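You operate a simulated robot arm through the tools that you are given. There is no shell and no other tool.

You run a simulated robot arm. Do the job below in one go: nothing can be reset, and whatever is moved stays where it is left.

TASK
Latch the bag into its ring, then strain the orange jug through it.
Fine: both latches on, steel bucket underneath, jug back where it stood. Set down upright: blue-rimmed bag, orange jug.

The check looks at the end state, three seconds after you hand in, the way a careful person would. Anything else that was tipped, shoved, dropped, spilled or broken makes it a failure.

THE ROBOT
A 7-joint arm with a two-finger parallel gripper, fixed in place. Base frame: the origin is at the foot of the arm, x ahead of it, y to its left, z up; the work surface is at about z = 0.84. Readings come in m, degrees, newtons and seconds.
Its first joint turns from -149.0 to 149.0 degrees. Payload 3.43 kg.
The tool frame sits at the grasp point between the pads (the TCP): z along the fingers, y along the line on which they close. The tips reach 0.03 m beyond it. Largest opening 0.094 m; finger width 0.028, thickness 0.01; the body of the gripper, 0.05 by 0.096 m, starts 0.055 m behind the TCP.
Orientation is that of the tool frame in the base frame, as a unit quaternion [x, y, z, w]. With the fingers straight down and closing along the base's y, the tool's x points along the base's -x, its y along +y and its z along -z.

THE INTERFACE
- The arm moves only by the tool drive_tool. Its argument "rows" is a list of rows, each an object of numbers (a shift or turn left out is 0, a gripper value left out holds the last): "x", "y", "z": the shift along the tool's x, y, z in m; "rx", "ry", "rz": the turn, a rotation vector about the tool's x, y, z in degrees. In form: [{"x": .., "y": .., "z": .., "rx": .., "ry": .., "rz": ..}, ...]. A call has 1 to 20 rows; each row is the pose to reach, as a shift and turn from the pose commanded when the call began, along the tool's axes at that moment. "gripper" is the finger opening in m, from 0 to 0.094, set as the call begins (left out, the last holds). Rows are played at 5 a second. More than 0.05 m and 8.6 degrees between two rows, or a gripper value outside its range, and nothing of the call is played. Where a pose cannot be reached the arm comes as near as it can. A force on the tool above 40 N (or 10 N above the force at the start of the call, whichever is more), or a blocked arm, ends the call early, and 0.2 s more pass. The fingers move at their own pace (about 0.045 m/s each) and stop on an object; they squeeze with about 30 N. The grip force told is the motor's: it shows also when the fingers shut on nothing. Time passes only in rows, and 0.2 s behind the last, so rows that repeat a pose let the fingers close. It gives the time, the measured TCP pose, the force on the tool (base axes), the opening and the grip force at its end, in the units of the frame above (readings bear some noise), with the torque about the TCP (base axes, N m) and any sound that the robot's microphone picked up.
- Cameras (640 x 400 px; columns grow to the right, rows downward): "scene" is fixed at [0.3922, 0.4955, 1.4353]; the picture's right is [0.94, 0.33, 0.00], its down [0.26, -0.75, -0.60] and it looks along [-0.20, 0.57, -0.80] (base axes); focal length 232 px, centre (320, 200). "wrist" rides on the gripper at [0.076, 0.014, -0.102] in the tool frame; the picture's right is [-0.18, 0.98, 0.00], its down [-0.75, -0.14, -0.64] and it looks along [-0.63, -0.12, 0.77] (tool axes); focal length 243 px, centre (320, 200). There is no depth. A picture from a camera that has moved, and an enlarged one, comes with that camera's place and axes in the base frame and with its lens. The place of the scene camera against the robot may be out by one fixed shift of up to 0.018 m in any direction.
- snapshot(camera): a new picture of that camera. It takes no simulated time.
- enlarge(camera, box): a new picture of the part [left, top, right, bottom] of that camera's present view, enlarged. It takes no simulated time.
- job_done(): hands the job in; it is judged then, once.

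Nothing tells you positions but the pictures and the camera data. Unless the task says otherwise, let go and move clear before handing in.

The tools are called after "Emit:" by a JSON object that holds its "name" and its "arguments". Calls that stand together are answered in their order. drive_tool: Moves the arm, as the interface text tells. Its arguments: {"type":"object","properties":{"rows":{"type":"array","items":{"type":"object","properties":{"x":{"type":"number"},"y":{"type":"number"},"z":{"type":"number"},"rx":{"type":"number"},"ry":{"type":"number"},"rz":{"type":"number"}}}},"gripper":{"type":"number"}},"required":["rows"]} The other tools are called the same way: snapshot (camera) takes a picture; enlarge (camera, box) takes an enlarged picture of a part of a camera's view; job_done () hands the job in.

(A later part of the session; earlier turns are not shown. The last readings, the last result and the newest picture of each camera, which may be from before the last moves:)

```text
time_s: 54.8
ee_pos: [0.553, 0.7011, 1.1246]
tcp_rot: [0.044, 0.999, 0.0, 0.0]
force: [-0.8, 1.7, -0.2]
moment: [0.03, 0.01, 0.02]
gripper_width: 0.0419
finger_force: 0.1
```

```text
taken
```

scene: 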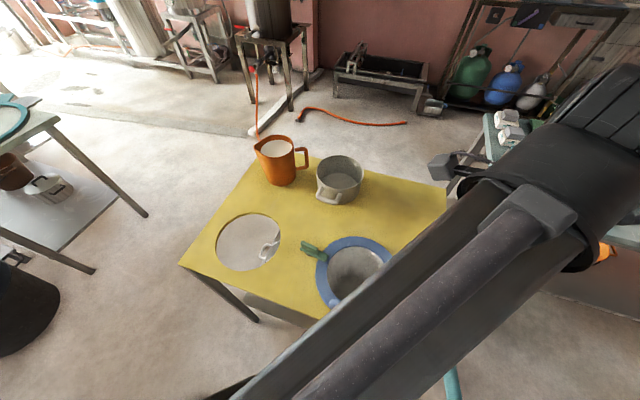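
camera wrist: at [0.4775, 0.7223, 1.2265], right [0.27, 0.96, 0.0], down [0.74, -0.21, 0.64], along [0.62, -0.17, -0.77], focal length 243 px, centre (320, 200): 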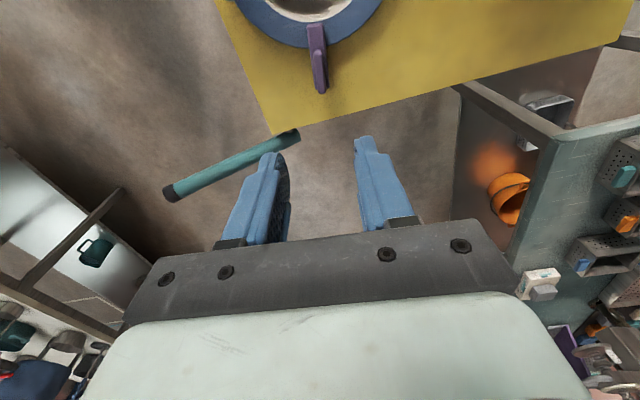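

Both latches are on. I notice a teal bar by the table corner; I take a closer look at it and at the ring while here.

Emit:
{"name": "enlarge", "arguments": {"camera": "wrist", "box": [150, 0, 390, 210]}}

Emit:
{"name": "enlarge", "arguments": {"camera": "scene", "box": [420, 330, 500, 400]}}

Emit:
{"name": "enlarge", "arguments": {"camera": "scene", "box": [235, 120, 395, 220]}}

```text
1.90 times, centred on (270, 105) of wrist
camera zoom: at [0.4775, 0.7223, 1.2265], right [0.27, 0.96, 0.0], down [0.74, -0.21, 0.64], along [0.62, -0.17, -0.77], focal length 462 px, centre (415, 381)
```

zoom: 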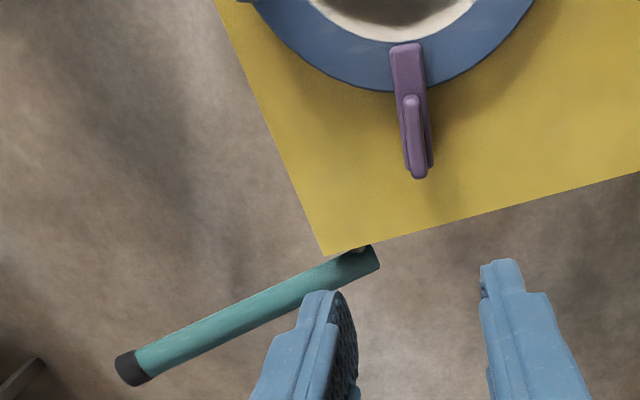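

```text
5.71 times, centred on (460, 365) of scene
camera zoom: at [0.3922, 0.4955, 1.4353], right [0.94, 0.33, 0.0], down [0.26, -0.75, -0.6], along [-0.2, 0.57, -0.8], focal length 1326 px, centre (-480, -743)
```

zoom: 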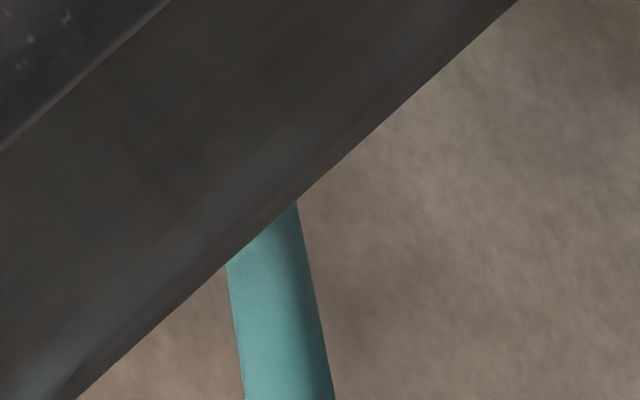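

```text
4.00 times, centred on (315, 170) of scene
camera zoom: at [0.3922, 0.4955, 1.4353], right [0.94, 0.33, 0.0], down [0.26, -0.75, -0.6], along [-0.2, 0.57, -0.8], focal length 928 px, centre (340, 320)
```

zoom: 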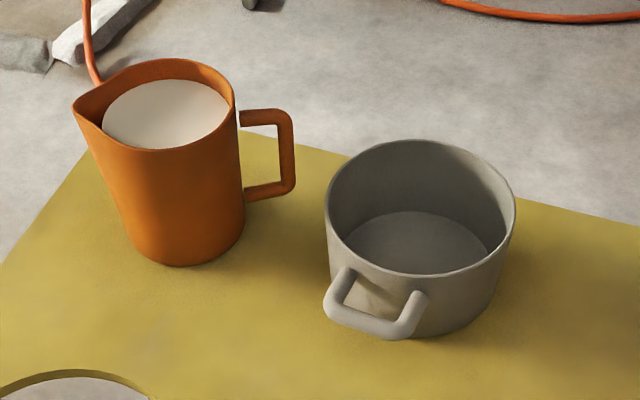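

The teal bar is some lever by the shelf, so I want to see under the table which bucket is really under the ring. I can look through the empty parking hole; I move the camera there.

Emit:
{"name": "drive_tool", "arguments": {"rows": [{"x": 0.042, "y": -0.001, "z": 0.0, "rz": -0.4}, {"x": 0.084, "y": -0.002, "z": 0.0, "rz": -0.8}, {"x": 0.126, "y": -0.003, "z": 0.0, "rz": -1.2}, {"x": 0.168, "y": -0.004, "z": 0.0, "rz": -1.6}, {"x": 0.21, "y": -0.005, "z": 0.0, "rz": -2.0}, {"x": 0.252, "y": -0.006, "z": 0.0, "rz": -2.4}, {"x": 0.294, "y": -0.007, "z": 0.0, "rz": -2.8}, {"x": 0.336, "y": -0.008, "z": 0.01, "rz": -3.2}, {"x": 0.378, "y": -0.009, "z": 0.03, "rz": -3.6}, {"x": 0.42, "y": -0.01, "z": 0.06, "rz": -4}, {"x": 0.462, "y": -0.011, "z": 0.08, "rz": -4.4}, {"x": 0.5, "y": -0.012, "z": 0.11, "rz": -4.8}, {"x": 0.5369, "y": -0.0132, "z": 0.14, "rz": -5}], "gripper": 0.094}}

Emit:
{"name": "snapshot", "arguments": {"camera": "wrist"}}

Emit:
{"name": "enlarge", "arguments": {"camera": "wrist", "box": [220, 80, 440, 240]}}

Emit:
{"name": "enlarge", "arguments": {"camera": "scene", "box": [270, 200, 450, 330]}}

Emit:
{"name": "enlarge", "arguments": {"camera": "scene", "box": [340, 280, 500, 400]}}

```text
refused: row 10 steps farther than a row can; nothing moved
```

```text
taken
camera wrist: at [0.4775, 0.7223, 1.2265], right [0.27, 0.96, 0.0], down [0.74, -0.21, 0.64], along [0.62, -0.17, -0.77], focal length 243 px, centre (320, 200)
```

wrist: 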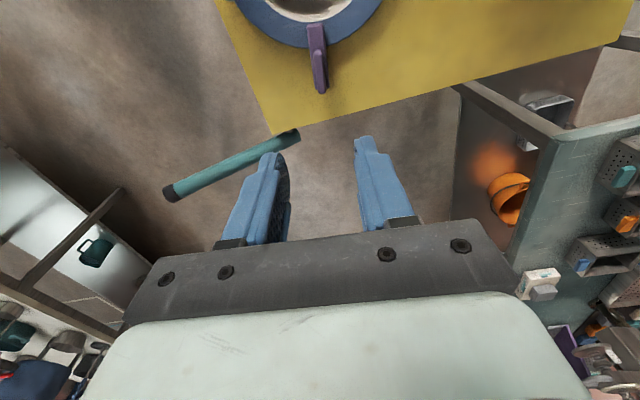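

```text
2.50 times, centred on (330, 160) of wrist
camera zoom: at [0.4775, 0.7223, 1.2265], right [0.27, 0.96, 0.0], down [0.74, -0.21, 0.64], along [0.62, -0.17, -0.77], focal length 606 px, centre (295, 300)
```

zoom: 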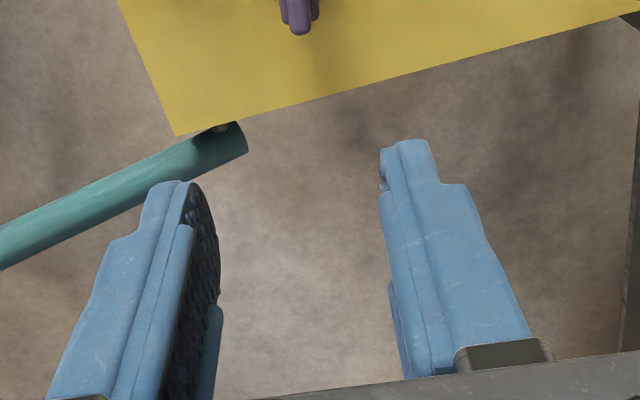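

```text
3.08 times, centred on (360, 265) of scene
camera zoom: at [0.3922, 0.4955, 1.4353], right [0.94, 0.33, 0.0], down [0.26, -0.75, -0.6], along [-0.2, 0.57, -0.8], focal length 714 px, centre (197, 0)
```

zoom: 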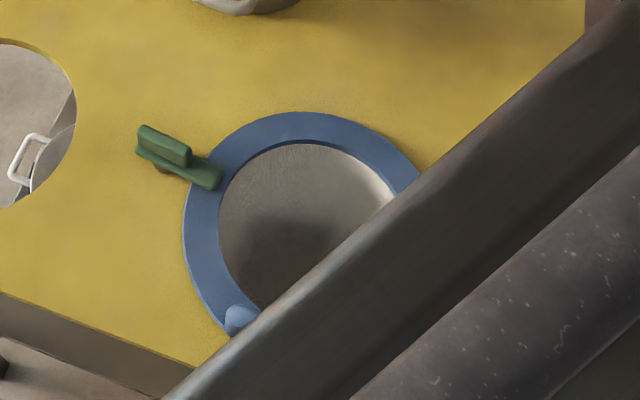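

```text
3.33 times, centred on (420, 340) of scene
camera zoom: at [0.3922, 0.4955, 1.4353], right [0.94, 0.33, 0.0], down [0.26, -0.75, -0.6], along [-0.2, 0.57, -0.8], focal length 773 px, centre (-13, -267)
```

zoom: 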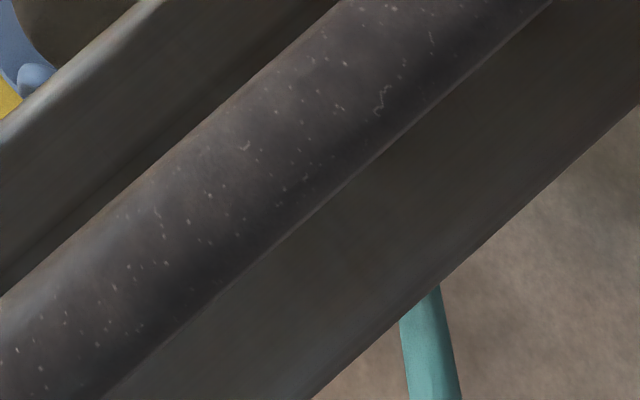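

The step was too long in one row, so nothing moved; I resend with smaller combined steps.

Emit:
{"name": "drive_tool", "arguments": {"rows": [{"x": 0.038, "y": -0.001, "rz": -0.4}, {"x": 0.076, "y": -0.002, "rz": -0.8}, {"x": 0.114, "y": -0.003, "rz": -1.2}, {"x": 0.152, "y": -0.004, "rz": -1.6}, {"x": 0.19, "y": -0.005, "rz": -2.0}, {"x": 0.228, "y": -0.006, "rz": -2.4}, {"x": 0.266, "y": -0.007, "rz": -2.8}, {"x": 0.304, "y": -0.008, "rz": -3.2}, {"x": 0.342, "y": -0.009, "rz": -3.6}, {"x": 0.38, "y": -0.01, "z": 0.01, "rz": -4}, {"x": 0.418, "y": -0.011, "z": 0.03, "rz": -4.4}, {"x": 0.456, "y": -0.012, "z": 0.06, "rz": -4.8}, {"x": 0.494, "y": -0.012, "z": 0.09, "rz": -5}, {"x": 0.5369, "y": -0.0132, "z": 0.115, "rz": -5}, {"x": 0.5369, "y": -0.0132, "z": 0.15, "rz": -5}], "gripper": 0.094}}

Emit:
{"name": "snapshot", "arguments": {"camera": "wrist"}}

Emit:
{"name": "enlarge", "arguments": {"camera": "wrist", "box": [220, 80, 440, 240]}}

Emit:
{"name": "enlarge", "arguments": {"camera": "scene", "box": [270, 200, 450, 330]}}

Emit:
{"name": "enlarge", "arguments": {"camera": "scene", "box": [340, 280, 500, 400]}}

```text
time_s: 58.0
ee_pos: [0.0185, 0.7333, 0.9741]
tcp_rot: [0.0, 1.0, -0.001, 0.001]
force: [-1.0, -0.4, 0.5]
moment: [0.04, 0.04, -0.02]
gripper_width: 0.094
finger_force: 0.1
```

```text
taken
camera wrist: at [-0.0585, 0.7484, 1.0758], right [0.18, 0.98, 0.0], down [0.75, -0.14, 0.64], along [0.63, -0.12, -0.77], focal length 243 px, centre (320, 200)
```

wrist: 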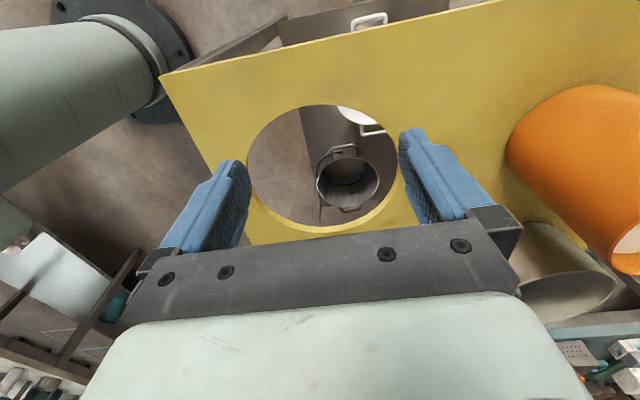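

```text
2.50 times, centred on (330, 160) of wrist
camera zoom: at [-0.0585, 0.7484, 1.0758], right [0.18, 0.98, 0.0], down [0.75, -0.14, 0.64], along [0.63, -0.12, -0.77], focal length 606 px, centre (295, 300)
```

zoom: 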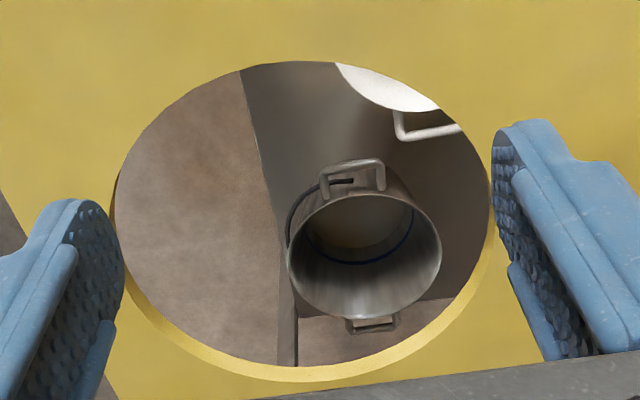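

```text
3.08 times, centred on (360, 265) of scene
camera zoom: at [0.3922, 0.4955, 1.4353], right [0.94, 0.33, 0.0], down [0.26, -0.75, -0.6], along [-0.2, 0.57, -0.8], focal length 714 px, centre (197, 0)
```

zoom: 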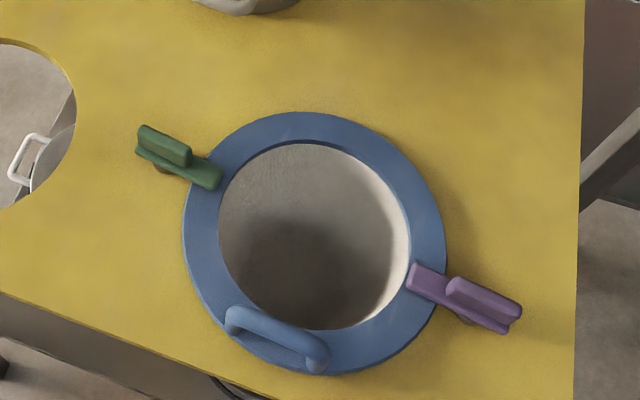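

```text
3.33 times, centred on (420, 340) of scene
camera zoom: at [0.3922, 0.4955, 1.4353], right [0.94, 0.33, 0.0], down [0.26, -0.75, -0.6], along [-0.2, 0.57, -0.8], focal length 773 px, centre (-13, -267)
```

zoom: 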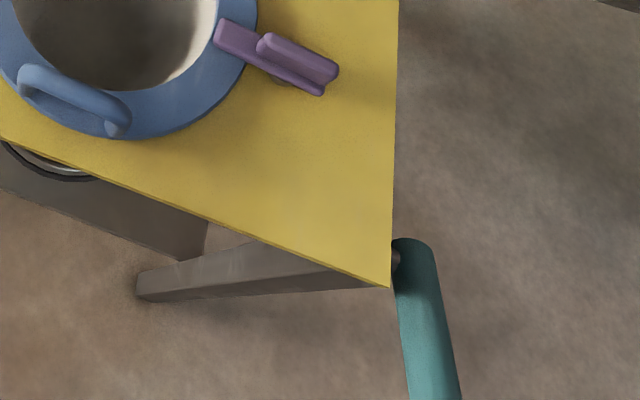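

Through the parking hole I see the brushed-steel bucket standing under the ring, and a separate white one behind it, so the steel bucket is in place. Both latches lie over the rim. Now I study the jug and its handle.

Emit:
{"name": "enlarge", "arguments": {"camera": "scene", "box": [245, 125, 325, 195]}}

Emit:
{"name": "enlarge", "arguments": {"camera": "scene", "box": [285, 135, 325, 175]}}

Emit:
{"name": "enlarge", "arguments": {"camera": "wrist", "box": [480, 60, 640, 300]}}

```text
5.71 times, centred on (285, 160) of scene
camera zoom: at [0.3922, 0.4955, 1.4353], right [0.94, 0.33, 0.0], down [0.26, -0.75, -0.6], along [-0.2, 0.57, -0.8], focal length 1326 px, centre (520, 429)
```

zoom: 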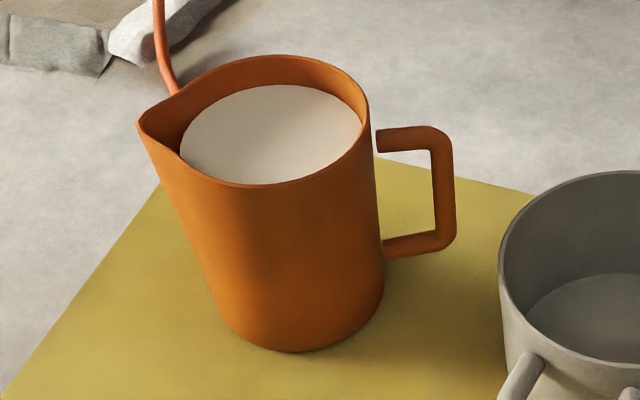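

```text
10.00 times, centred on (305, 155) of scene
camera zoom: at [0.3922, 0.4955, 1.4353], right [0.94, 0.33, 0.0], down [0.26, -0.75, -0.6], along [-0.2, 0.57, -0.8], focal length 2320 px, centre (470, 650)
```

zoom: 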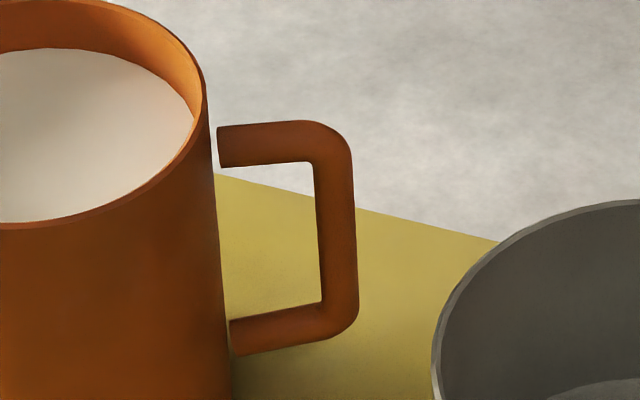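

```text
1.67 times, centred on (560, 180) of wrist
camera zoom: at [-0.0585, 0.7484, 1.0758], right [0.18, 0.98, 0.0], down [0.75, -0.14, 0.64], along [0.63, -0.12, -0.77], focal length 404 px, centre (-80, 233)
```

zoom: 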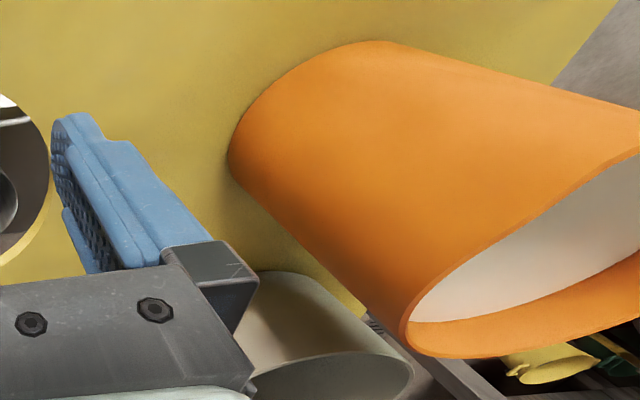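

The jug handle's outer bar is near (0.17, 1.0), z from about 0.89 to 0.97, pointing at roughly 20° from +x: too far out for a straight-down tool. I plan to reach it with the tool pitched outward, one finger inside the loop. First I raise, yaw and pitch the tool in free space.

Emit:
{"name": "drive_tool", "arguments": {"rows": [{"x": -0.018, "y": 0.002, "z": -0.018, "rz": 7}, {"x": -0.036, "y": 0.004, "z": -0.036, "rz": 14}, {"x": -0.054, "y": 0.005, "z": -0.053, "rz": 21}, {"x": -0.072, "y": 0.007, "z": -0.07, "rz": 28}, {"x": -0.09, "y": 0.009, "z": -0.088, "rz": 35}, {"x": -0.108, "y": 0.01, "z": -0.106, "rz": 42}, {"x": -0.126, "y": 0.012, "z": -0.123, "rz": 49}, {"x": -0.144, "y": 0.014, "z": -0.141, "rz": 56}, {"x": -0.162, "y": 0.015, "z": -0.158, "rz": 63}, {"x": -0.18, "y": 0.017, "z": -0.176, "rz": 70}], "gripper": 0.05}}

Emit:
{"name": "drive_tool", "arguments": {"rows": [{"ry": 7}, {"ry": 14}, {"ry": 21}, {"ry": 28}, {"ry": 35}, {"ry": 42}, {"ry": 49}, {"ry": 55}]}}

Emit:
{"name": "snapshot", "arguments": {"camera": "wrist"}}

Emit:
{"name": "snapshot", "arguments": {"camera": "scene"}}

```text
time_s: 60.2
ee_pos: [0.1973, 0.7528, 1.1533]
tcp_rot: [0.574, 0.819, 0.001, 0.001]
force: [0.6, 0.2, 0.1]
moment: [0.0, 0.01, 0.01]
gripper_width: 0.05
finger_force: 0.1
```

```text
time_s: 62.0
ee_pos: [0.1965, 0.7517, 1.1515]
tcp_rot: [0.509, 0.726, 0.266, -0.378]
force: [1.0, 0.0, -0.2]
moment: [0.04, -0.03, -0.02]
gripper_width: 0.0502
finger_force: 0.1
```

```text
taken
camera wrist: at [0.2235, 0.7185, 1.2707], right [0.96, 0.24, -0.15], down [0.2, -0.95, -0.25], along [-0.2, 0.21, -0.96], focal length 243 px, centre (320, 200)
```

wrist: 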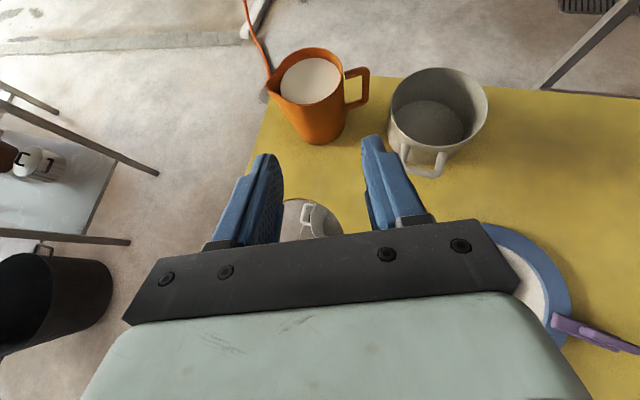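

```text
taken
```

scene: 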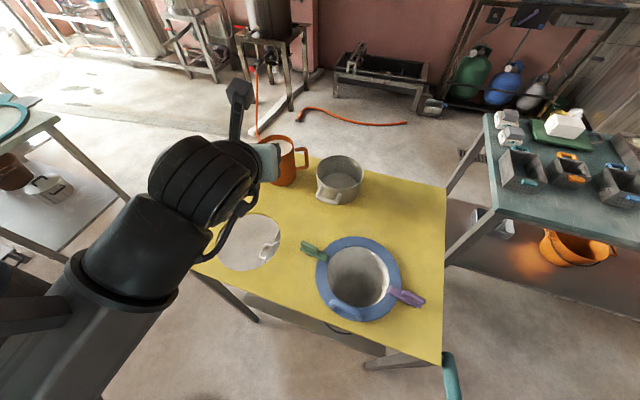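

The pitched pose works and the wrist camera now sees the jug well. I zoom in to measure handle, jug and pot.

Emit:
{"name": "enlarge", "arguments": {"camera": "wrist", "box": [250, 30, 410, 160]}}

Emit:
{"name": "enlarge", "arguments": {"camera": "wrist", "box": [320, 40, 500, 190]}}

```text
3.08 times, centred on (330, 95) of wrist
camera zoom: at [0.2235, 0.7185, 1.2707], right [0.96, 0.24, -0.15], down [0.2, -0.95, -0.25], along [-0.2, 0.21, -0.96], focal length 746 px, centre (289, 523)
```

zoom: 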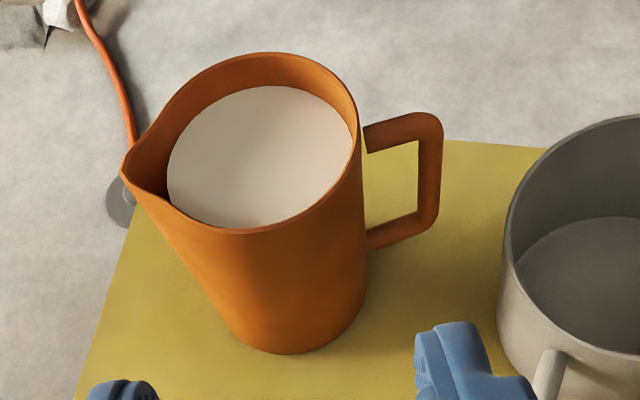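

```text
2.67 times, centred on (410, 115) of wrist
camera zoom: at [0.2235, 0.7185, 1.2707], right [0.96, 0.24, -0.15], down [0.2, -0.95, -0.25], along [-0.2, 0.21, -0.96], focal length 647 px, centre (80, 427)
```

zoom: 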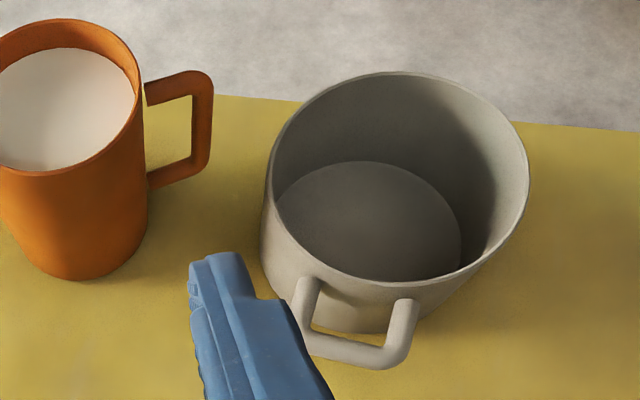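

Measured: jug axis ≈ (0.101, 0.969), handle bar ≈ (0.180, 0.994) with loop z 0.897–0.957, gap to wall 28 mm, pot rim top ≈ 0.92 at (0.297, 0.981). I go to a pre-grasp point 10 cm back along the finger direction.

Emit:
{"name": "drive_tool", "arguments": {"rows": [{"x": -0.0084, "y": 0.011, "z": 0.0342}, {"x": -0.0168, "y": 0.0221, "z": 0.0684}, {"x": -0.0252, "y": 0.0332, "z": 0.1026}, {"x": -0.0335, "y": 0.0442, "z": 0.1368}, {"x": -0.0419, "y": 0.0552, "z": 0.171}, {"x": -0.0503, "y": 0.0663, "z": 0.2052}], "gripper": 0.032}}

Emit:
{"name": "snapshot", "arguments": {"camera": "wrist"}}

Emit:
{"name": "enlarge", "arguments": {"camera": "wrist", "box": [220, 40, 420, 200]}}

Emit:
{"name": "snapshot", "arguments": {"camera": "scene"}}

```text
time_s: 63.4
ee_pos: [0.213, 0.906, 0.9911]
tcp_rot: [0.508, 0.727, 0.265, -0.379]
force: [-0.6, -1.0, 0.2]
moment: [0.0, -0.03, 0.01]
gripper_width: 0.0319
finger_force: 0.0
```

```text
taken
camera wrist: at [0.2385, 0.8731, 1.1113], right [0.96, 0.24, -0.15], down [0.2, -0.95, -0.25], along [-0.2, 0.21, -0.96], focal length 243 px, centre (320, 200)
```

wrist: 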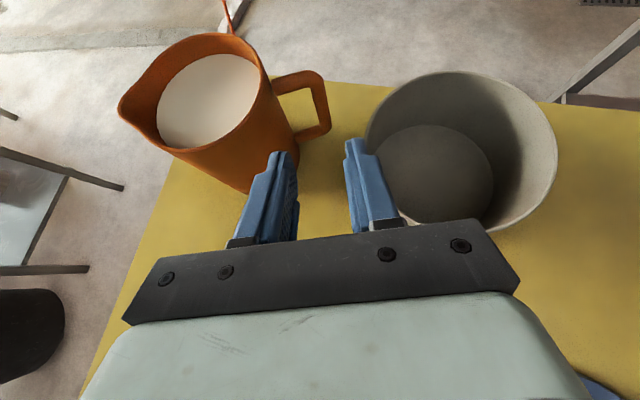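

```text
2.50 times, centred on (320, 120) of wrist
camera zoom: at [0.2385, 0.8731, 1.1113], right [0.96, 0.24, -0.15], down [0.2, -0.95, -0.25], along [-0.2, 0.21, -0.96], focal length 606 px, centre (320, 400)
```

zoom: 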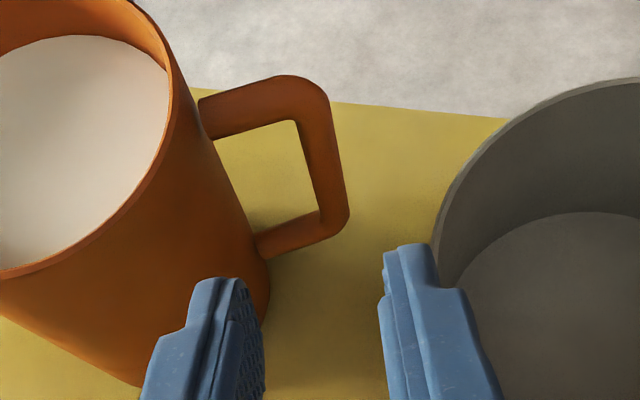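

```text
taken
```

scene: 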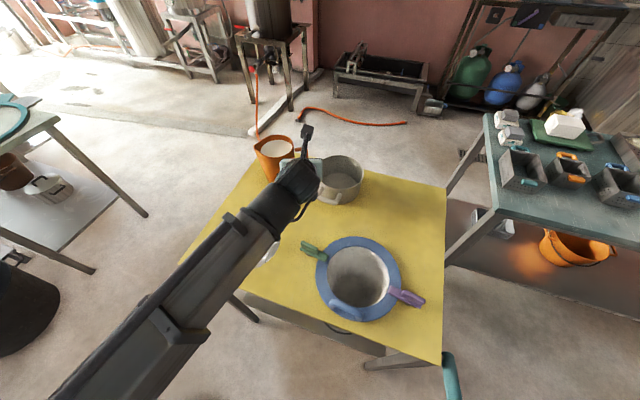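

The bar lies straight ahead: centred between the fingers within 1 mm, about 11.4 cm ahead of the TCP. I advance halfway and check.

Emit:
{"name": "drive_tool", "arguments": {"rows": [{"x": 0.001, "y": 0.0003, "z": 0.02}, {"x": 0.002, "y": 0.0006, "z": 0.04}, {"x": 0.002, "y": 0.0006, "z": 0.06}]}}

Emit:
{"name": "snapshot", "arguments": {"camera": "wrist"}}

Emit:
{"name": "enlarge", "arguments": {"camera": "wrist", "box": [220, 60, 420, 220]}}

```text
time_s: 64.2
ee_pos: [0.1951, 0.9532, 0.9583]
tcp_rot: [0.509, 0.727, 0.265, -0.378]
force: [-0.7, 0.2, 0.0]
moment: [0.0, 0.01, 0.0]
gripper_width: 0.0319
finger_force: 0.0
```

```text
taken
camera wrist: at [0.2219, 0.9203, 1.0777], right [0.96, 0.24, -0.15], down [0.2, -0.95, -0.25], along [-0.2, 0.21, -0.96], focal length 243 px, centre (320, 200)
```

wrist: 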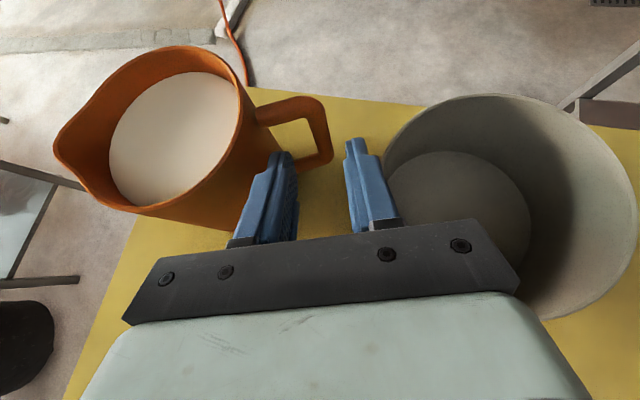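

```text
2.50 times, centred on (320, 140) of wrist
camera zoom: at [0.2219, 0.9203, 1.0777], right [0.96, 0.24, -0.15], down [0.2, -0.95, -0.25], along [-0.2, 0.21, -0.96], focal length 606 px, centre (320, 350)
```

zoom: 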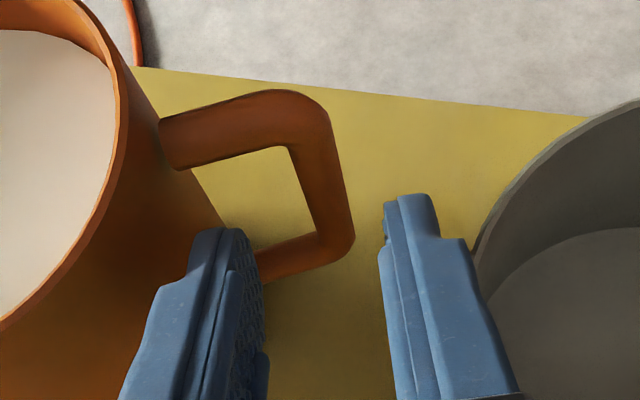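

Alignment is good: about 8 mm margin above and below inside the loop. I advance the last 4 cm so the inner finger goes through the handle.

Emit:
{"name": "drive_tool", "arguments": {"rows": [{"x": 0.001, "y": 0.0005, "z": 0.012}, {"x": 0.002, "y": 0.001, "z": 0.024}, {"x": 0.002, "y": 0.001, "z": 0.034}, {"x": 0.002, "y": 0.001, "z": 0.0405}]}}

Emit:
{"name": "snapshot", "arguments": {"camera": "wrist"}}

Emit:
{"name": "enlarge", "arguments": {"camera": "wrist", "box": [220, 60, 420, 220]}}

```text
time_s: 65.2
ee_pos: [0.184, 0.9852, 0.937]
tcp_rot: [0.508, 0.727, 0.265, -0.378]
force: [-0.4, -0.9, -0.2]
moment: [0.02, 0.0, 0.0]
gripper_width: 0.0318
finger_force: 0.0
```

```text
taken
camera wrist: at [0.2103, 0.9529, 1.0566], right [0.96, 0.24, -0.15], down [0.2, -0.95, -0.25], along [-0.2, 0.21, -0.96], focal length 243 px, centre (320, 200)
```

wrist: 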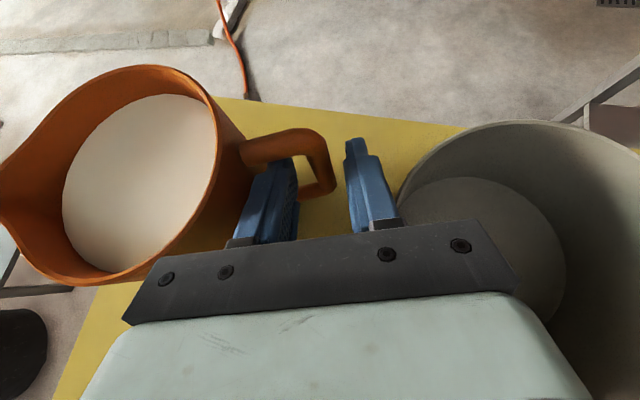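

```text
2.50 times, centred on (320, 140) of wrist
camera zoom: at [0.2103, 0.9529, 1.0566], right [0.96, 0.24, -0.15], down [0.2, -0.95, -0.25], along [-0.2, 0.21, -0.96], focal length 606 px, centre (320, 350)
```

zoom: 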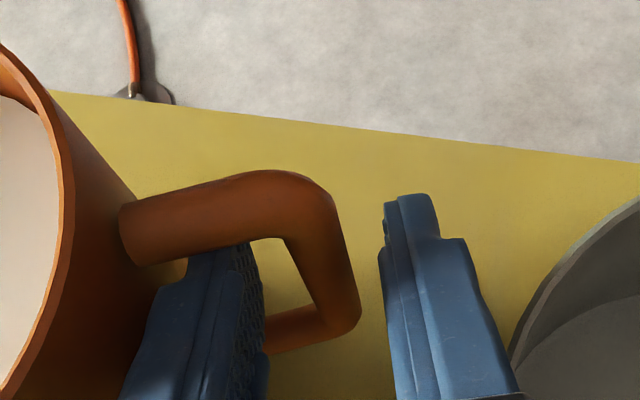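

One finger is inside the loop, no contact. I close on the handle bar.

Emit:
{"name": "drive_tool", "arguments": {"rows": [{"x": 0}, {"x": 0}, {"x": 0}, {"x": 0}], "gripper": 0.0}}

Emit:
{"name": "enlarge", "arguments": {"camera": "wrist", "box": [220, 60, 420, 220]}}

```text
time_s: 66.2
ee_pos: [0.1845, 0.9848, 0.9373]
tcp_rot: [0.508, 0.727, 0.265, -0.378]
force: [3.0, 0.4, 0.7]
moment: [0.18, 0.08, -0.12]
gripper_width: 0.0126
finger_force: 30.0
```

```text
2.50 times, centred on (320, 140) of wrist
camera zoom: at [0.2105, 0.9528, 1.0566], right [0.96, 0.24, -0.15], down [0.2, -0.95, -0.25], along [-0.2, 0.21, -0.96], focal length 606 px, centre (320, 350)
```

zoom: 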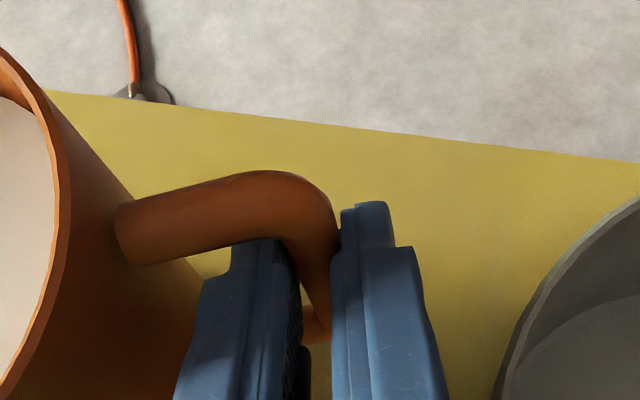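

The handle is gripped (12.6 mm). I lift it just 1 cm, slowly, to see how it holds.

Emit:
{"name": "drive_tool", "arguments": {"rows": [{"x": 0.002, "z": -0.0014}, {"x": 0.0041, "z": -0.0029}, {"x": 0.0061, "z": -0.0043}, {"x": 0.0082, "z": -0.0057}]}}

Emit:
{"name": "snapshot", "arguments": {"camera": "wrist"}}

Emit:
{"name": "enlarge", "arguments": {"camera": "wrist", "box": [220, 60, 420, 220]}}

Emit:
{"name": "enlarge", "arguments": {"camera": "scene", "box": [235, 115, 345, 205]}}

```text
time_s: 67.2
ee_pos: [0.185, 0.985, 0.9467]
tcp_rot: [0.509, 0.727, 0.264, -0.377]
force: [-0.2, 0.7, -8.5]
moment: [0.11, -0.71, -0.01]
gripper_width: 0.0126
finger_force: 30.4
```

```text
taken
camera wrist: at [0.2106, 0.9528, 1.0662], right [0.96, 0.24, -0.15], down [0.2, -0.95, -0.25], along [-0.2, 0.21, -0.96], focal length 243 px, centre (320, 200)
```

wrist: 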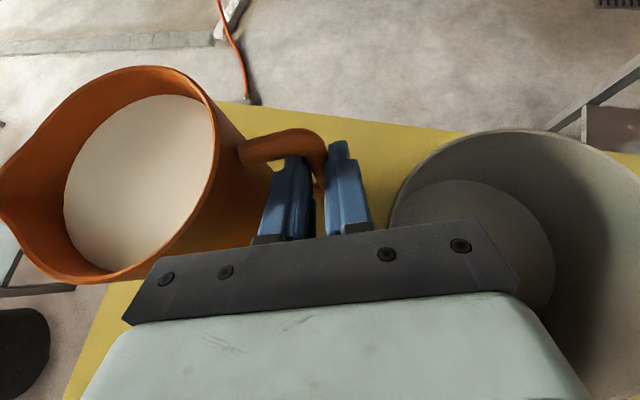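

```text
2.50 times, centred on (320, 140) of wrist
camera zoom: at [0.2106, 0.9528, 1.0662], right [0.96, 0.24, -0.15], down [0.2, -0.95, -0.25], along [-0.2, 0.21, -0.96], focal length 606 px, centre (320, 350)
```

zoom: 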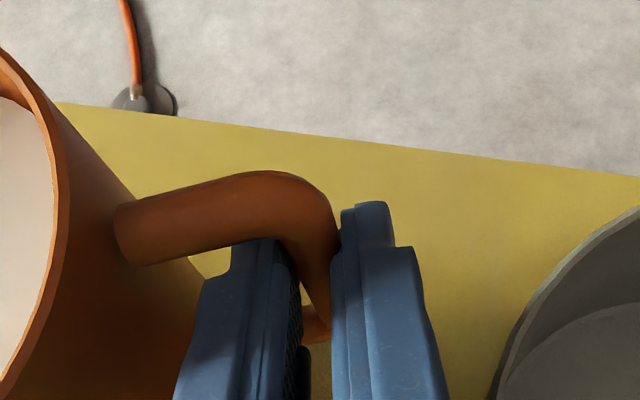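

```text
4.44 times, centred on (290, 160) of scene
camera zoom: at [0.3922, 0.4955, 1.4353], right [0.94, 0.33, 0.0], down [0.26, -0.75, -0.6], along [-0.2, 0.57, -0.8], focal length 1031 px, centre (453, 378)
```

zoom: 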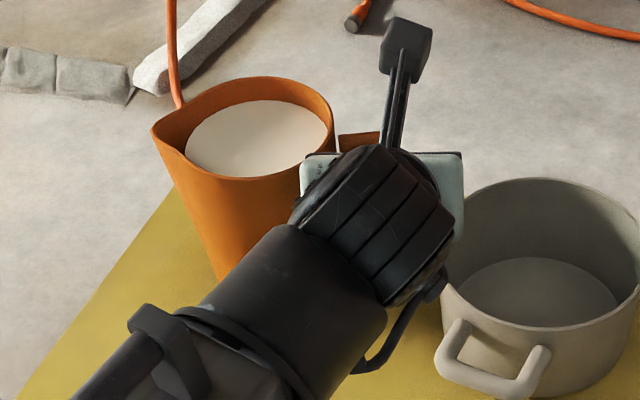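

The jug hangs steadily (8.5 N, no tilt visible). I lift it 15 cm, straight up and smoothly.

Emit:
{"name": "drive_tool", "arguments": {"rows": [{"x": 0.0082, "z": -0.0057}, {"x": 0.0205, "z": -0.0143}, {"x": 0.0369, "z": -0.0258}, {"x": 0.0533, "z": -0.0373}, {"x": 0.0697, "z": -0.0488}, {"x": 0.0861, "z": -0.0602}, {"x": 0.1025, "z": -0.0716}, {"x": 0.1148, "z": -0.0802}, {"x": 0.123, "z": -0.0859}]}}

Emit:
{"name": "snapshot", "arguments": {"camera": "wrist"}}

Emit:
{"name": "snapshot", "arguments": {"camera": "scene"}}

```text
time_s: 69.2
ee_pos: [0.1835, 0.9856, 1.0958]
tcp_rot: [0.509, 0.727, 0.264, -0.377]
force: [0.5, 0.7, -9.7]
moment: [0.1, -0.71, -0.01]
gripper_width: 0.0126
finger_force: 29.8
```

```text
taken
camera wrist: at [0.2095, 0.952, 1.2164], right [0.96, 0.24, -0.15], down [0.2, -0.95, -0.25], along [-0.2, 0.21, -0.96], focal length 243 px, centre (320, 200)
```

wrist: 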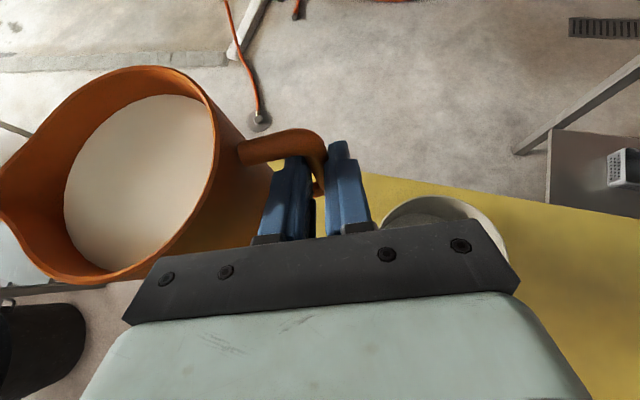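

```text
taken
```

scene: 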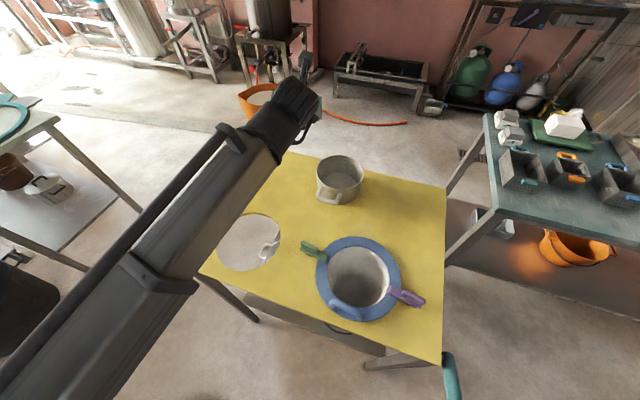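

The grip doesn't creep at all. Now I carry the jug level toward the ring, yawing 50° clockwise so the spout will face the bag.

Emit:
{"name": "drive_tool", "arguments": {"rows": [{"x": -0.0027, "y": 0.0023, "z": -0.0038, "rx": -0.41, "rz": 0.29}, {"x": -0.0096, "y": 0.0081, "z": -0.0132, "rx": -1.43, "rz": 1.0}, {"x": -0.0205, "y": 0.0173, "z": -0.0283, "rx": -3.07, "rz": 2.15}, {"x": -0.0342, "y": 0.0288, "z": -0.0472, "rx": -5.12, "rz": 3.58}, {"x": -0.0492, "y": 0.0414, "z": -0.068, "rx": -7.37, "rz": 5.16}, {"x": -0.0656, "y": 0.0552, "z": -0.0906, "rx": -9.83, "rz": 6.88}, {"x": -0.082, "y": 0.0691, "z": -0.1133, "rx": -12.29, "rz": 8.6}, {"x": -0.0984, "y": 0.0829, "z": -0.1359, "rx": -14.75, "rz": 10.31}, {"x": -0.1148, "y": 0.0967, "z": -0.1586, "rx": -17.2, "rz": 12.03}, {"x": -0.1312, "y": 0.1105, "z": -0.1812, "rx": -19.66, "rz": 13.75}]}}

Emit:
{"name": "snapshot", "arguments": {"camera": "wrist"}}

Emit:
{"name": "snapshot", "arguments": {"camera": "scene"}}

```text
time_s: 71.4
ee_pos: [0.3643, 0.8134, 1.0947]
tcp_rot: [0.649, 0.605, 0.338, -0.314]
force: [0.1, 0.6, -9.4]
moment: [-0.22, -0.71, 0.0]
gripper_width: 0.0127
finger_force: 29.7
```

```text
taken
camera wrist: at [0.374, 0.7722, 1.2149], right [0.97, -0.17, -0.15], down [-0.21, -0.95, -0.25], along [-0.1, 0.27, -0.96], focal length 243 px, centre (320, 200)
```

wrist: 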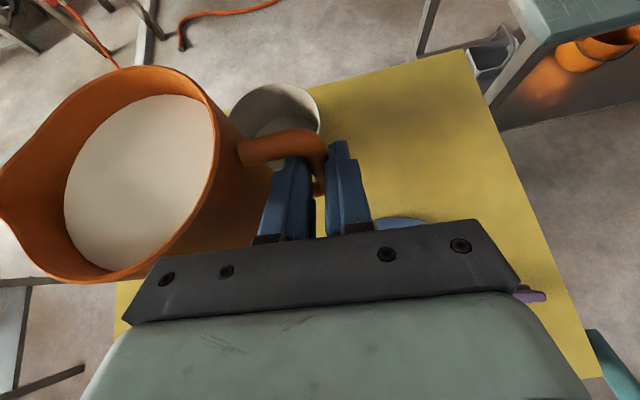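

```text
taken
```

scene: 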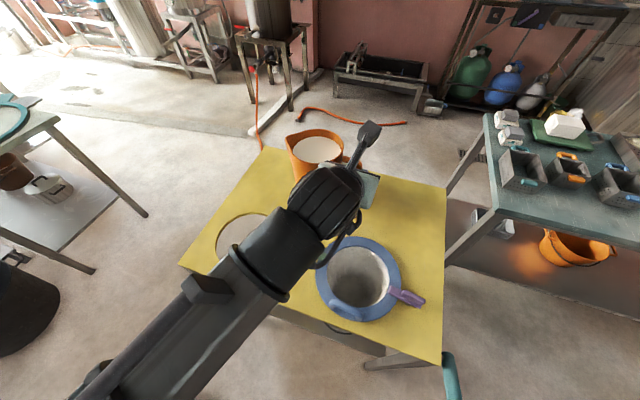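

Steady all the way. For a comfortable pouring posture I yaw only 6° more and bring the spout over the bag's mouth, jug upright.

Emit:
{"name": "drive_tool", "arguments": {"rows": [{"x": -0.0016, "y": 0.0045, "z": -0.0018, "rx": -0.1, "rz": 0.07}, {"x": -0.0057, "y": 0.0159, "z": -0.0062, "rx": -0.34, "rz": 0.24}, {"x": -0.0123, "y": 0.0341, "z": -0.0132, "rx": -0.74, "rz": 0.52}, {"x": -0.0204, "y": 0.0569, "z": -0.022, "rx": -1.23, "rz": 0.86}, {"x": -0.0286, "y": 0.0796, "z": -0.0308, "rx": -1.72, "rz": 1.21}, {"x": -0.0376, "y": 0.1046, "z": -0.0405, "rx": -2.26, "rz": 1.59}, {"x": -0.0466, "y": 0.1296, "z": -0.0502, "rx": -2.8, "rz": 1.97}, {"x": -0.0556, "y": 0.1546, "z": -0.0598, "rx": -3.34, "rz": 2.35}, {"x": -0.0637, "y": 0.1774, "z": -0.0686, "rx": -3.83, "rz": 2.69}, {"x": -0.0711, "y": 0.1978, "z": -0.0766, "rx": -4.27, "rz": 3.0}, {"x": -0.0776, "y": 0.216, "z": -0.0836, "rx": -4.66, "rz": 3.28}, {"x": -0.0817, "y": 0.2274, "z": -0.088, "rx": -4.91, "rz": 3.45}]}}

Emit:
{"name": "snapshot", "arguments": {"camera": "wrist"}}

Emit:
{"name": "snapshot", "arguments": {"camera": "scene"}}

```text
time_s: 74.0
ee_pos: [0.582, 0.677, 1.0757]
tcp_rot: [0.679, 0.57, 0.354, -0.297]
force: [-0.6, -1.0, -8.9]
moment: [-0.25, -0.7, -0.01]
gripper_width: 0.0125
finger_force: 30.2
```

```text
taken
camera wrist: at [0.5886, 0.6355, 1.1969], right [0.95, -0.27, -0.15], down [-0.3, -0.92, -0.25], along [-0.07, 0.28, -0.96], focal length 243 px, centre (320, 200)
```

wrist: 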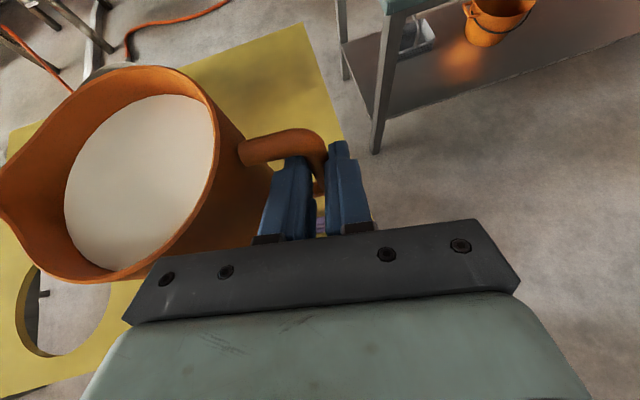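

```text
taken
```

scene: 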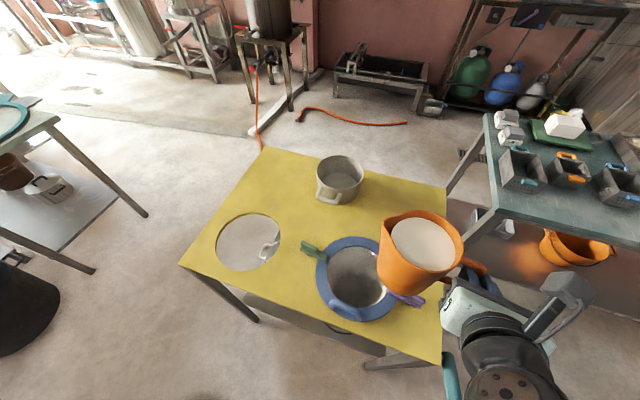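

The jug is in position with the spout facing the bag. I zoom to check the spout's position relative to the bag mouth.

Emit:
{"name": "enlarge", "arguments": {"camera": "scene", "box": [300, 190, 500, 330]}}

```text
2.86 times, centred on (400, 260) of scene
camera zoom: at [0.3922, 0.4955, 1.4353], right [0.94, 0.33, 0.0], down [0.26, -0.75, -0.6], along [-0.2, 0.57, -0.8], focal length 663 px, centre (91, 29)
```

zoom: 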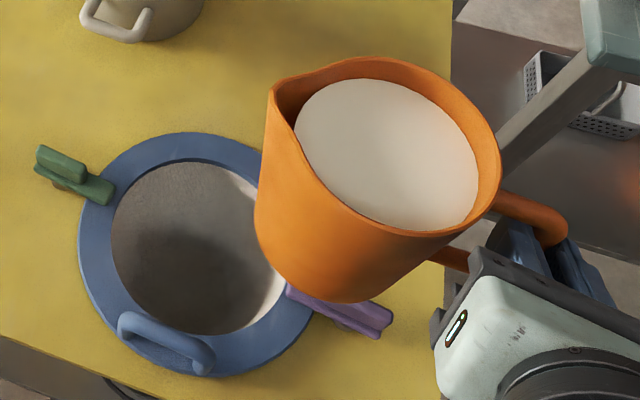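

The spout tip is above the bag's mouth, about 1–2 cm from its centre. I begin tilting slowly about the handle axis, keeping the spout over the mouth.

Emit:
{"name": "drive_tool", "arguments": {"rows": [{"y": 0.0012, "rx": -1.15, "rz": -1.64}, {"y": 0.0021, "rx": -2.3, "rz": -3.28}, {"y": 0.003, "rx": -3.44, "rz": -4.91}, {"y": 0.0036, "rx": -4.59, "rz": -6.55}, {"y": 0.0041, "rx": -5.74, "rz": -8.19}, {"y": 0.0043, "rx": -6.89, "rz": -9.83}, {"x": -0.0002, "y": 0.0044, "rx": -8.04, "rz": -11.47}, {"x": -0.0003, "y": 0.0043, "rx": -9.18, "rz": -13.1}, {"x": -0.0004, "y": 0.004, "rx": -10.33, "rz": -14.74}, {"x": -0.0004, "y": 0.0035, "z": 0.0003, "rx": -11.48, "rz": -16.38}]}}

Emit:
{"name": "enlarge", "arguments": {"camera": "scene", "box": [300, 190, 500, 330]}}

```text
time_s: 76.2
ee_pos: [0.5868, 0.6775, 1.077]
tcp_rot: [0.617, 0.624, 0.447, -0.174]
force: [1.0, 0.3, -9.5]
moment: [-0.22, -0.51, -0.01]
gripper_width: 0.0126
finger_force: 30.0
```

```text
2.86 times, centred on (400, 260) of scene
camera zoom: at [0.3922, 0.4955, 1.4353], right [0.94, 0.33, 0.0], down [0.26, -0.75, -0.6], along [-0.2, 0.57, -0.8], focal length 663 px, centre (91, 29)
```

zoom: 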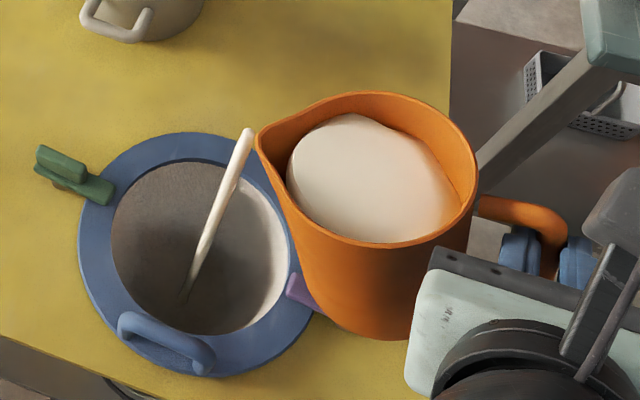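

A stream is flowing from the spout straight into the bag. I keep tilting gradually.

Emit:
{"name": "drive_tool", "arguments": {"rows": [{"x": 0.0001, "y": -0.0006, "z": -0.0001, "rx": -1.15, "rz": -1.64}, {"x": 0.0002, "y": -0.0015, "z": -0.0001, "rx": -2.3, "rz": -3.28}, {"x": 0.0004, "y": -0.0025, "z": -0.0003, "rx": -3.44, "rz": -4.91}, {"x": 0.0006, "y": -0.0037, "z": -0.0004, "rx": -4.59, "rz": -6.55}, {"x": 0.0009, "y": -0.005, "z": -0.0006, "rx": -5.74, "rz": -8.19}]}}

Emit:
{"name": "enlarge", "arguments": {"camera": "scene", "box": [300, 190, 500, 330]}}

```text
time_s: 77.4
ee_pos: [0.5825, 0.6794, 1.0758]
tcp_rot: [0.579, 0.643, 0.489, -0.111]
force: [-0.3, 0.6, -7.9]
moment: [-0.14, -0.37, -0.01]
gripper_width: 0.0124
finger_force: 30.3
```

```text
2.86 times, centred on (400, 260) of scene
camera zoom: at [0.3922, 0.4955, 1.4353], right [0.94, 0.33, 0.0], down [0.26, -0.75, -0.6], along [-0.2, 0.57, -0.8], focal length 663 px, centre (91, 29)
```

zoom: 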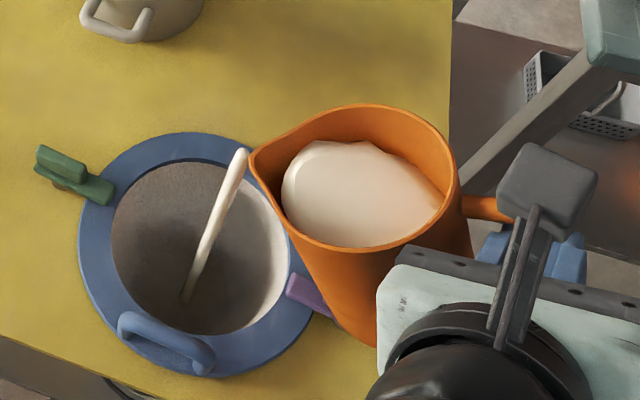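

Flow is well placed and the load is dropping. I continue to about 50°.

Emit:
{"name": "drive_tool", "arguments": {"rows": [{"x": 0.0006, "y": -0.0014, "z": -0.0004, "rx": -1.15, "rz": -1.64}, {"x": 0.0011, "y": -0.003, "z": -0.0008, "rx": -2.3, "rz": -3.28}, {"x": 0.0019, "y": -0.0048, "z": -0.0013, "rx": -3.44, "rz": -4.91}, {"x": 0.0026, "y": -0.0067, "z": -0.0018, "rx": -4.59, "rz": -6.55}, {"x": 0.0034, "y": -0.0087, "z": -0.0024, "rx": -5.74, "rz": -8.19}, {"x": 0.0042, "y": -0.011, "z": -0.003, "rx": -6.89, "rz": -9.83}, {"x": 0.0051, "y": -0.0132, "z": -0.0036, "rx": -8.04, "rz": -11.47}, {"x": 0.0061, "y": -0.0158, "z": -0.0043, "rx": -9.18, "rz": -13.1}, {"x": 0.0072, "y": -0.0184, "z": -0.005, "rx": -10.33, "rz": -14.74}, {"x": 0.0082, "y": -0.0212, "z": -0.0058, "rx": -11.48, "rz": -16.38}]}}

Emit:
{"name": "enlarge", "arguments": {"camera": "scene", "box": [300, 190, 500, 330]}}

```text
time_s: 79.6
ee_pos: [0.5591, 0.6823, 1.0731]
tcp_rot: [0.489, 0.667, 0.561, 0.019]
force: [0.0, -0.3, -4.4]
moment: [-0.12, -0.09, -0.05]
gripper_width: 0.0124
finger_force: 29.7
```

```text
2.86 times, centred on (400, 260) of scene
camera zoom: at [0.3922, 0.4955, 1.4353], right [0.94, 0.33, 0.0], down [0.26, -0.75, -0.6], along [-0.2, 0.57, -0.8], focal length 663 px, centre (91, 29)
```

zoom: 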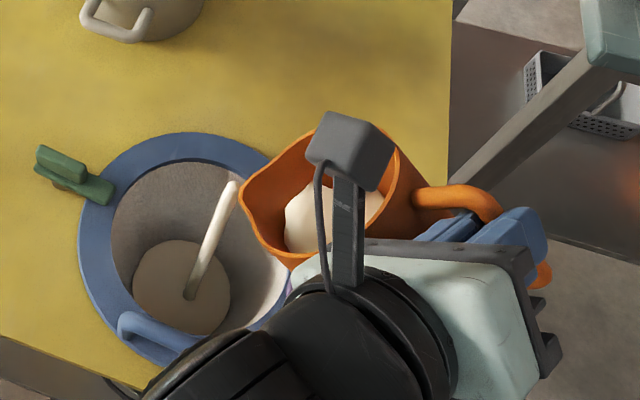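

About half is poured and milk is pooling in the bag as it strains. I continue to 70°.

Emit:
{"name": "drive_tool", "arguments": {"rows": [{"x": 0.0019, "y": -0.0022, "z": -0.0013, "rx": -1.15, "rz": -1.64}, {"x": 0.0039, "y": -0.0045, "z": -0.0028, "rx": -2.3, "rz": -3.28}, {"x": 0.0059, "y": -0.007, "z": -0.0041, "rx": -3.44, "rz": -4.91}, {"x": 0.0081, "y": -0.0095, "z": -0.0057, "rx": -4.59, "rz": -6.55}, {"x": 0.0103, "y": -0.0122, "z": -0.0073, "rx": -5.74, "rz": -8.19}, {"x": 0.0126, "y": -0.0149, "z": -0.0089, "rx": -6.89, "rz": -9.83}, {"x": 0.015, "y": -0.0176, "z": -0.0105, "rx": -8.04, "rz": -11.47}, {"x": 0.0175, "y": -0.0205, "z": -0.0122, "rx": -9.18, "rz": -13.1}, {"x": 0.0201, "y": -0.0236, "z": -0.0141, "rx": -10.33, "rz": -14.74}, {"x": 0.0226, "y": -0.0265, "z": -0.0158, "rx": -11.48, "rz": -16.38}]}}

Emit:
{"name": "enlarge", "arguments": {"camera": "scene", "box": [300, 190, 500, 330]}}

Emit:
{"name": "snapshot", "arguments": {"camera": "wrist"}}

```text
time_s: 81.8
ee_pos: [0.5208, 0.6903, 1.0711]
tcp_rot: [0.386, 0.669, 0.617, 0.147]
force: [0.8, -0.1, -2.2]
moment: [0.01, 0.01, 0.0]
gripper_width: 0.0122
finger_force: 30.0
```

```text
2.86 times, centred on (400, 260) of scene
camera zoom: at [0.3922, 0.4955, 1.4353], right [0.94, 0.33, 0.0], down [0.26, -0.75, -0.6], along [-0.2, 0.57, -0.8], focal length 663 px, centre (91, 29)
```

zoom: 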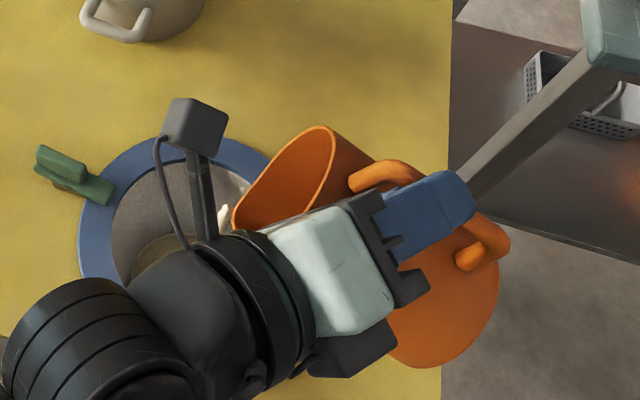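

```text
taken
camera wrist: at [0.406, 0.6693, 1.1244], right [0.45, -0.19, 0.87], down [0.02, -0.98, -0.22], along [0.89, 0.11, -0.44], focal length 243 px, centre (320, 200)
```

wrist: 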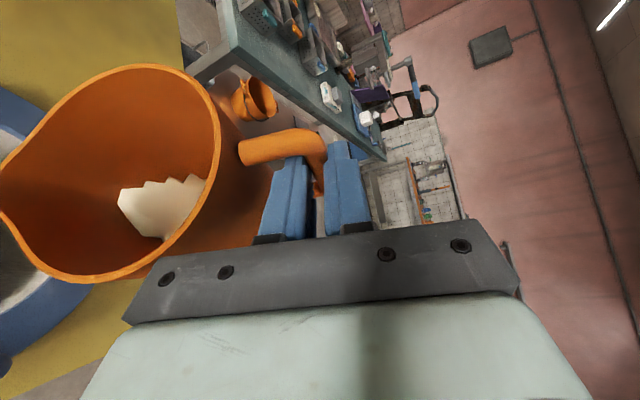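

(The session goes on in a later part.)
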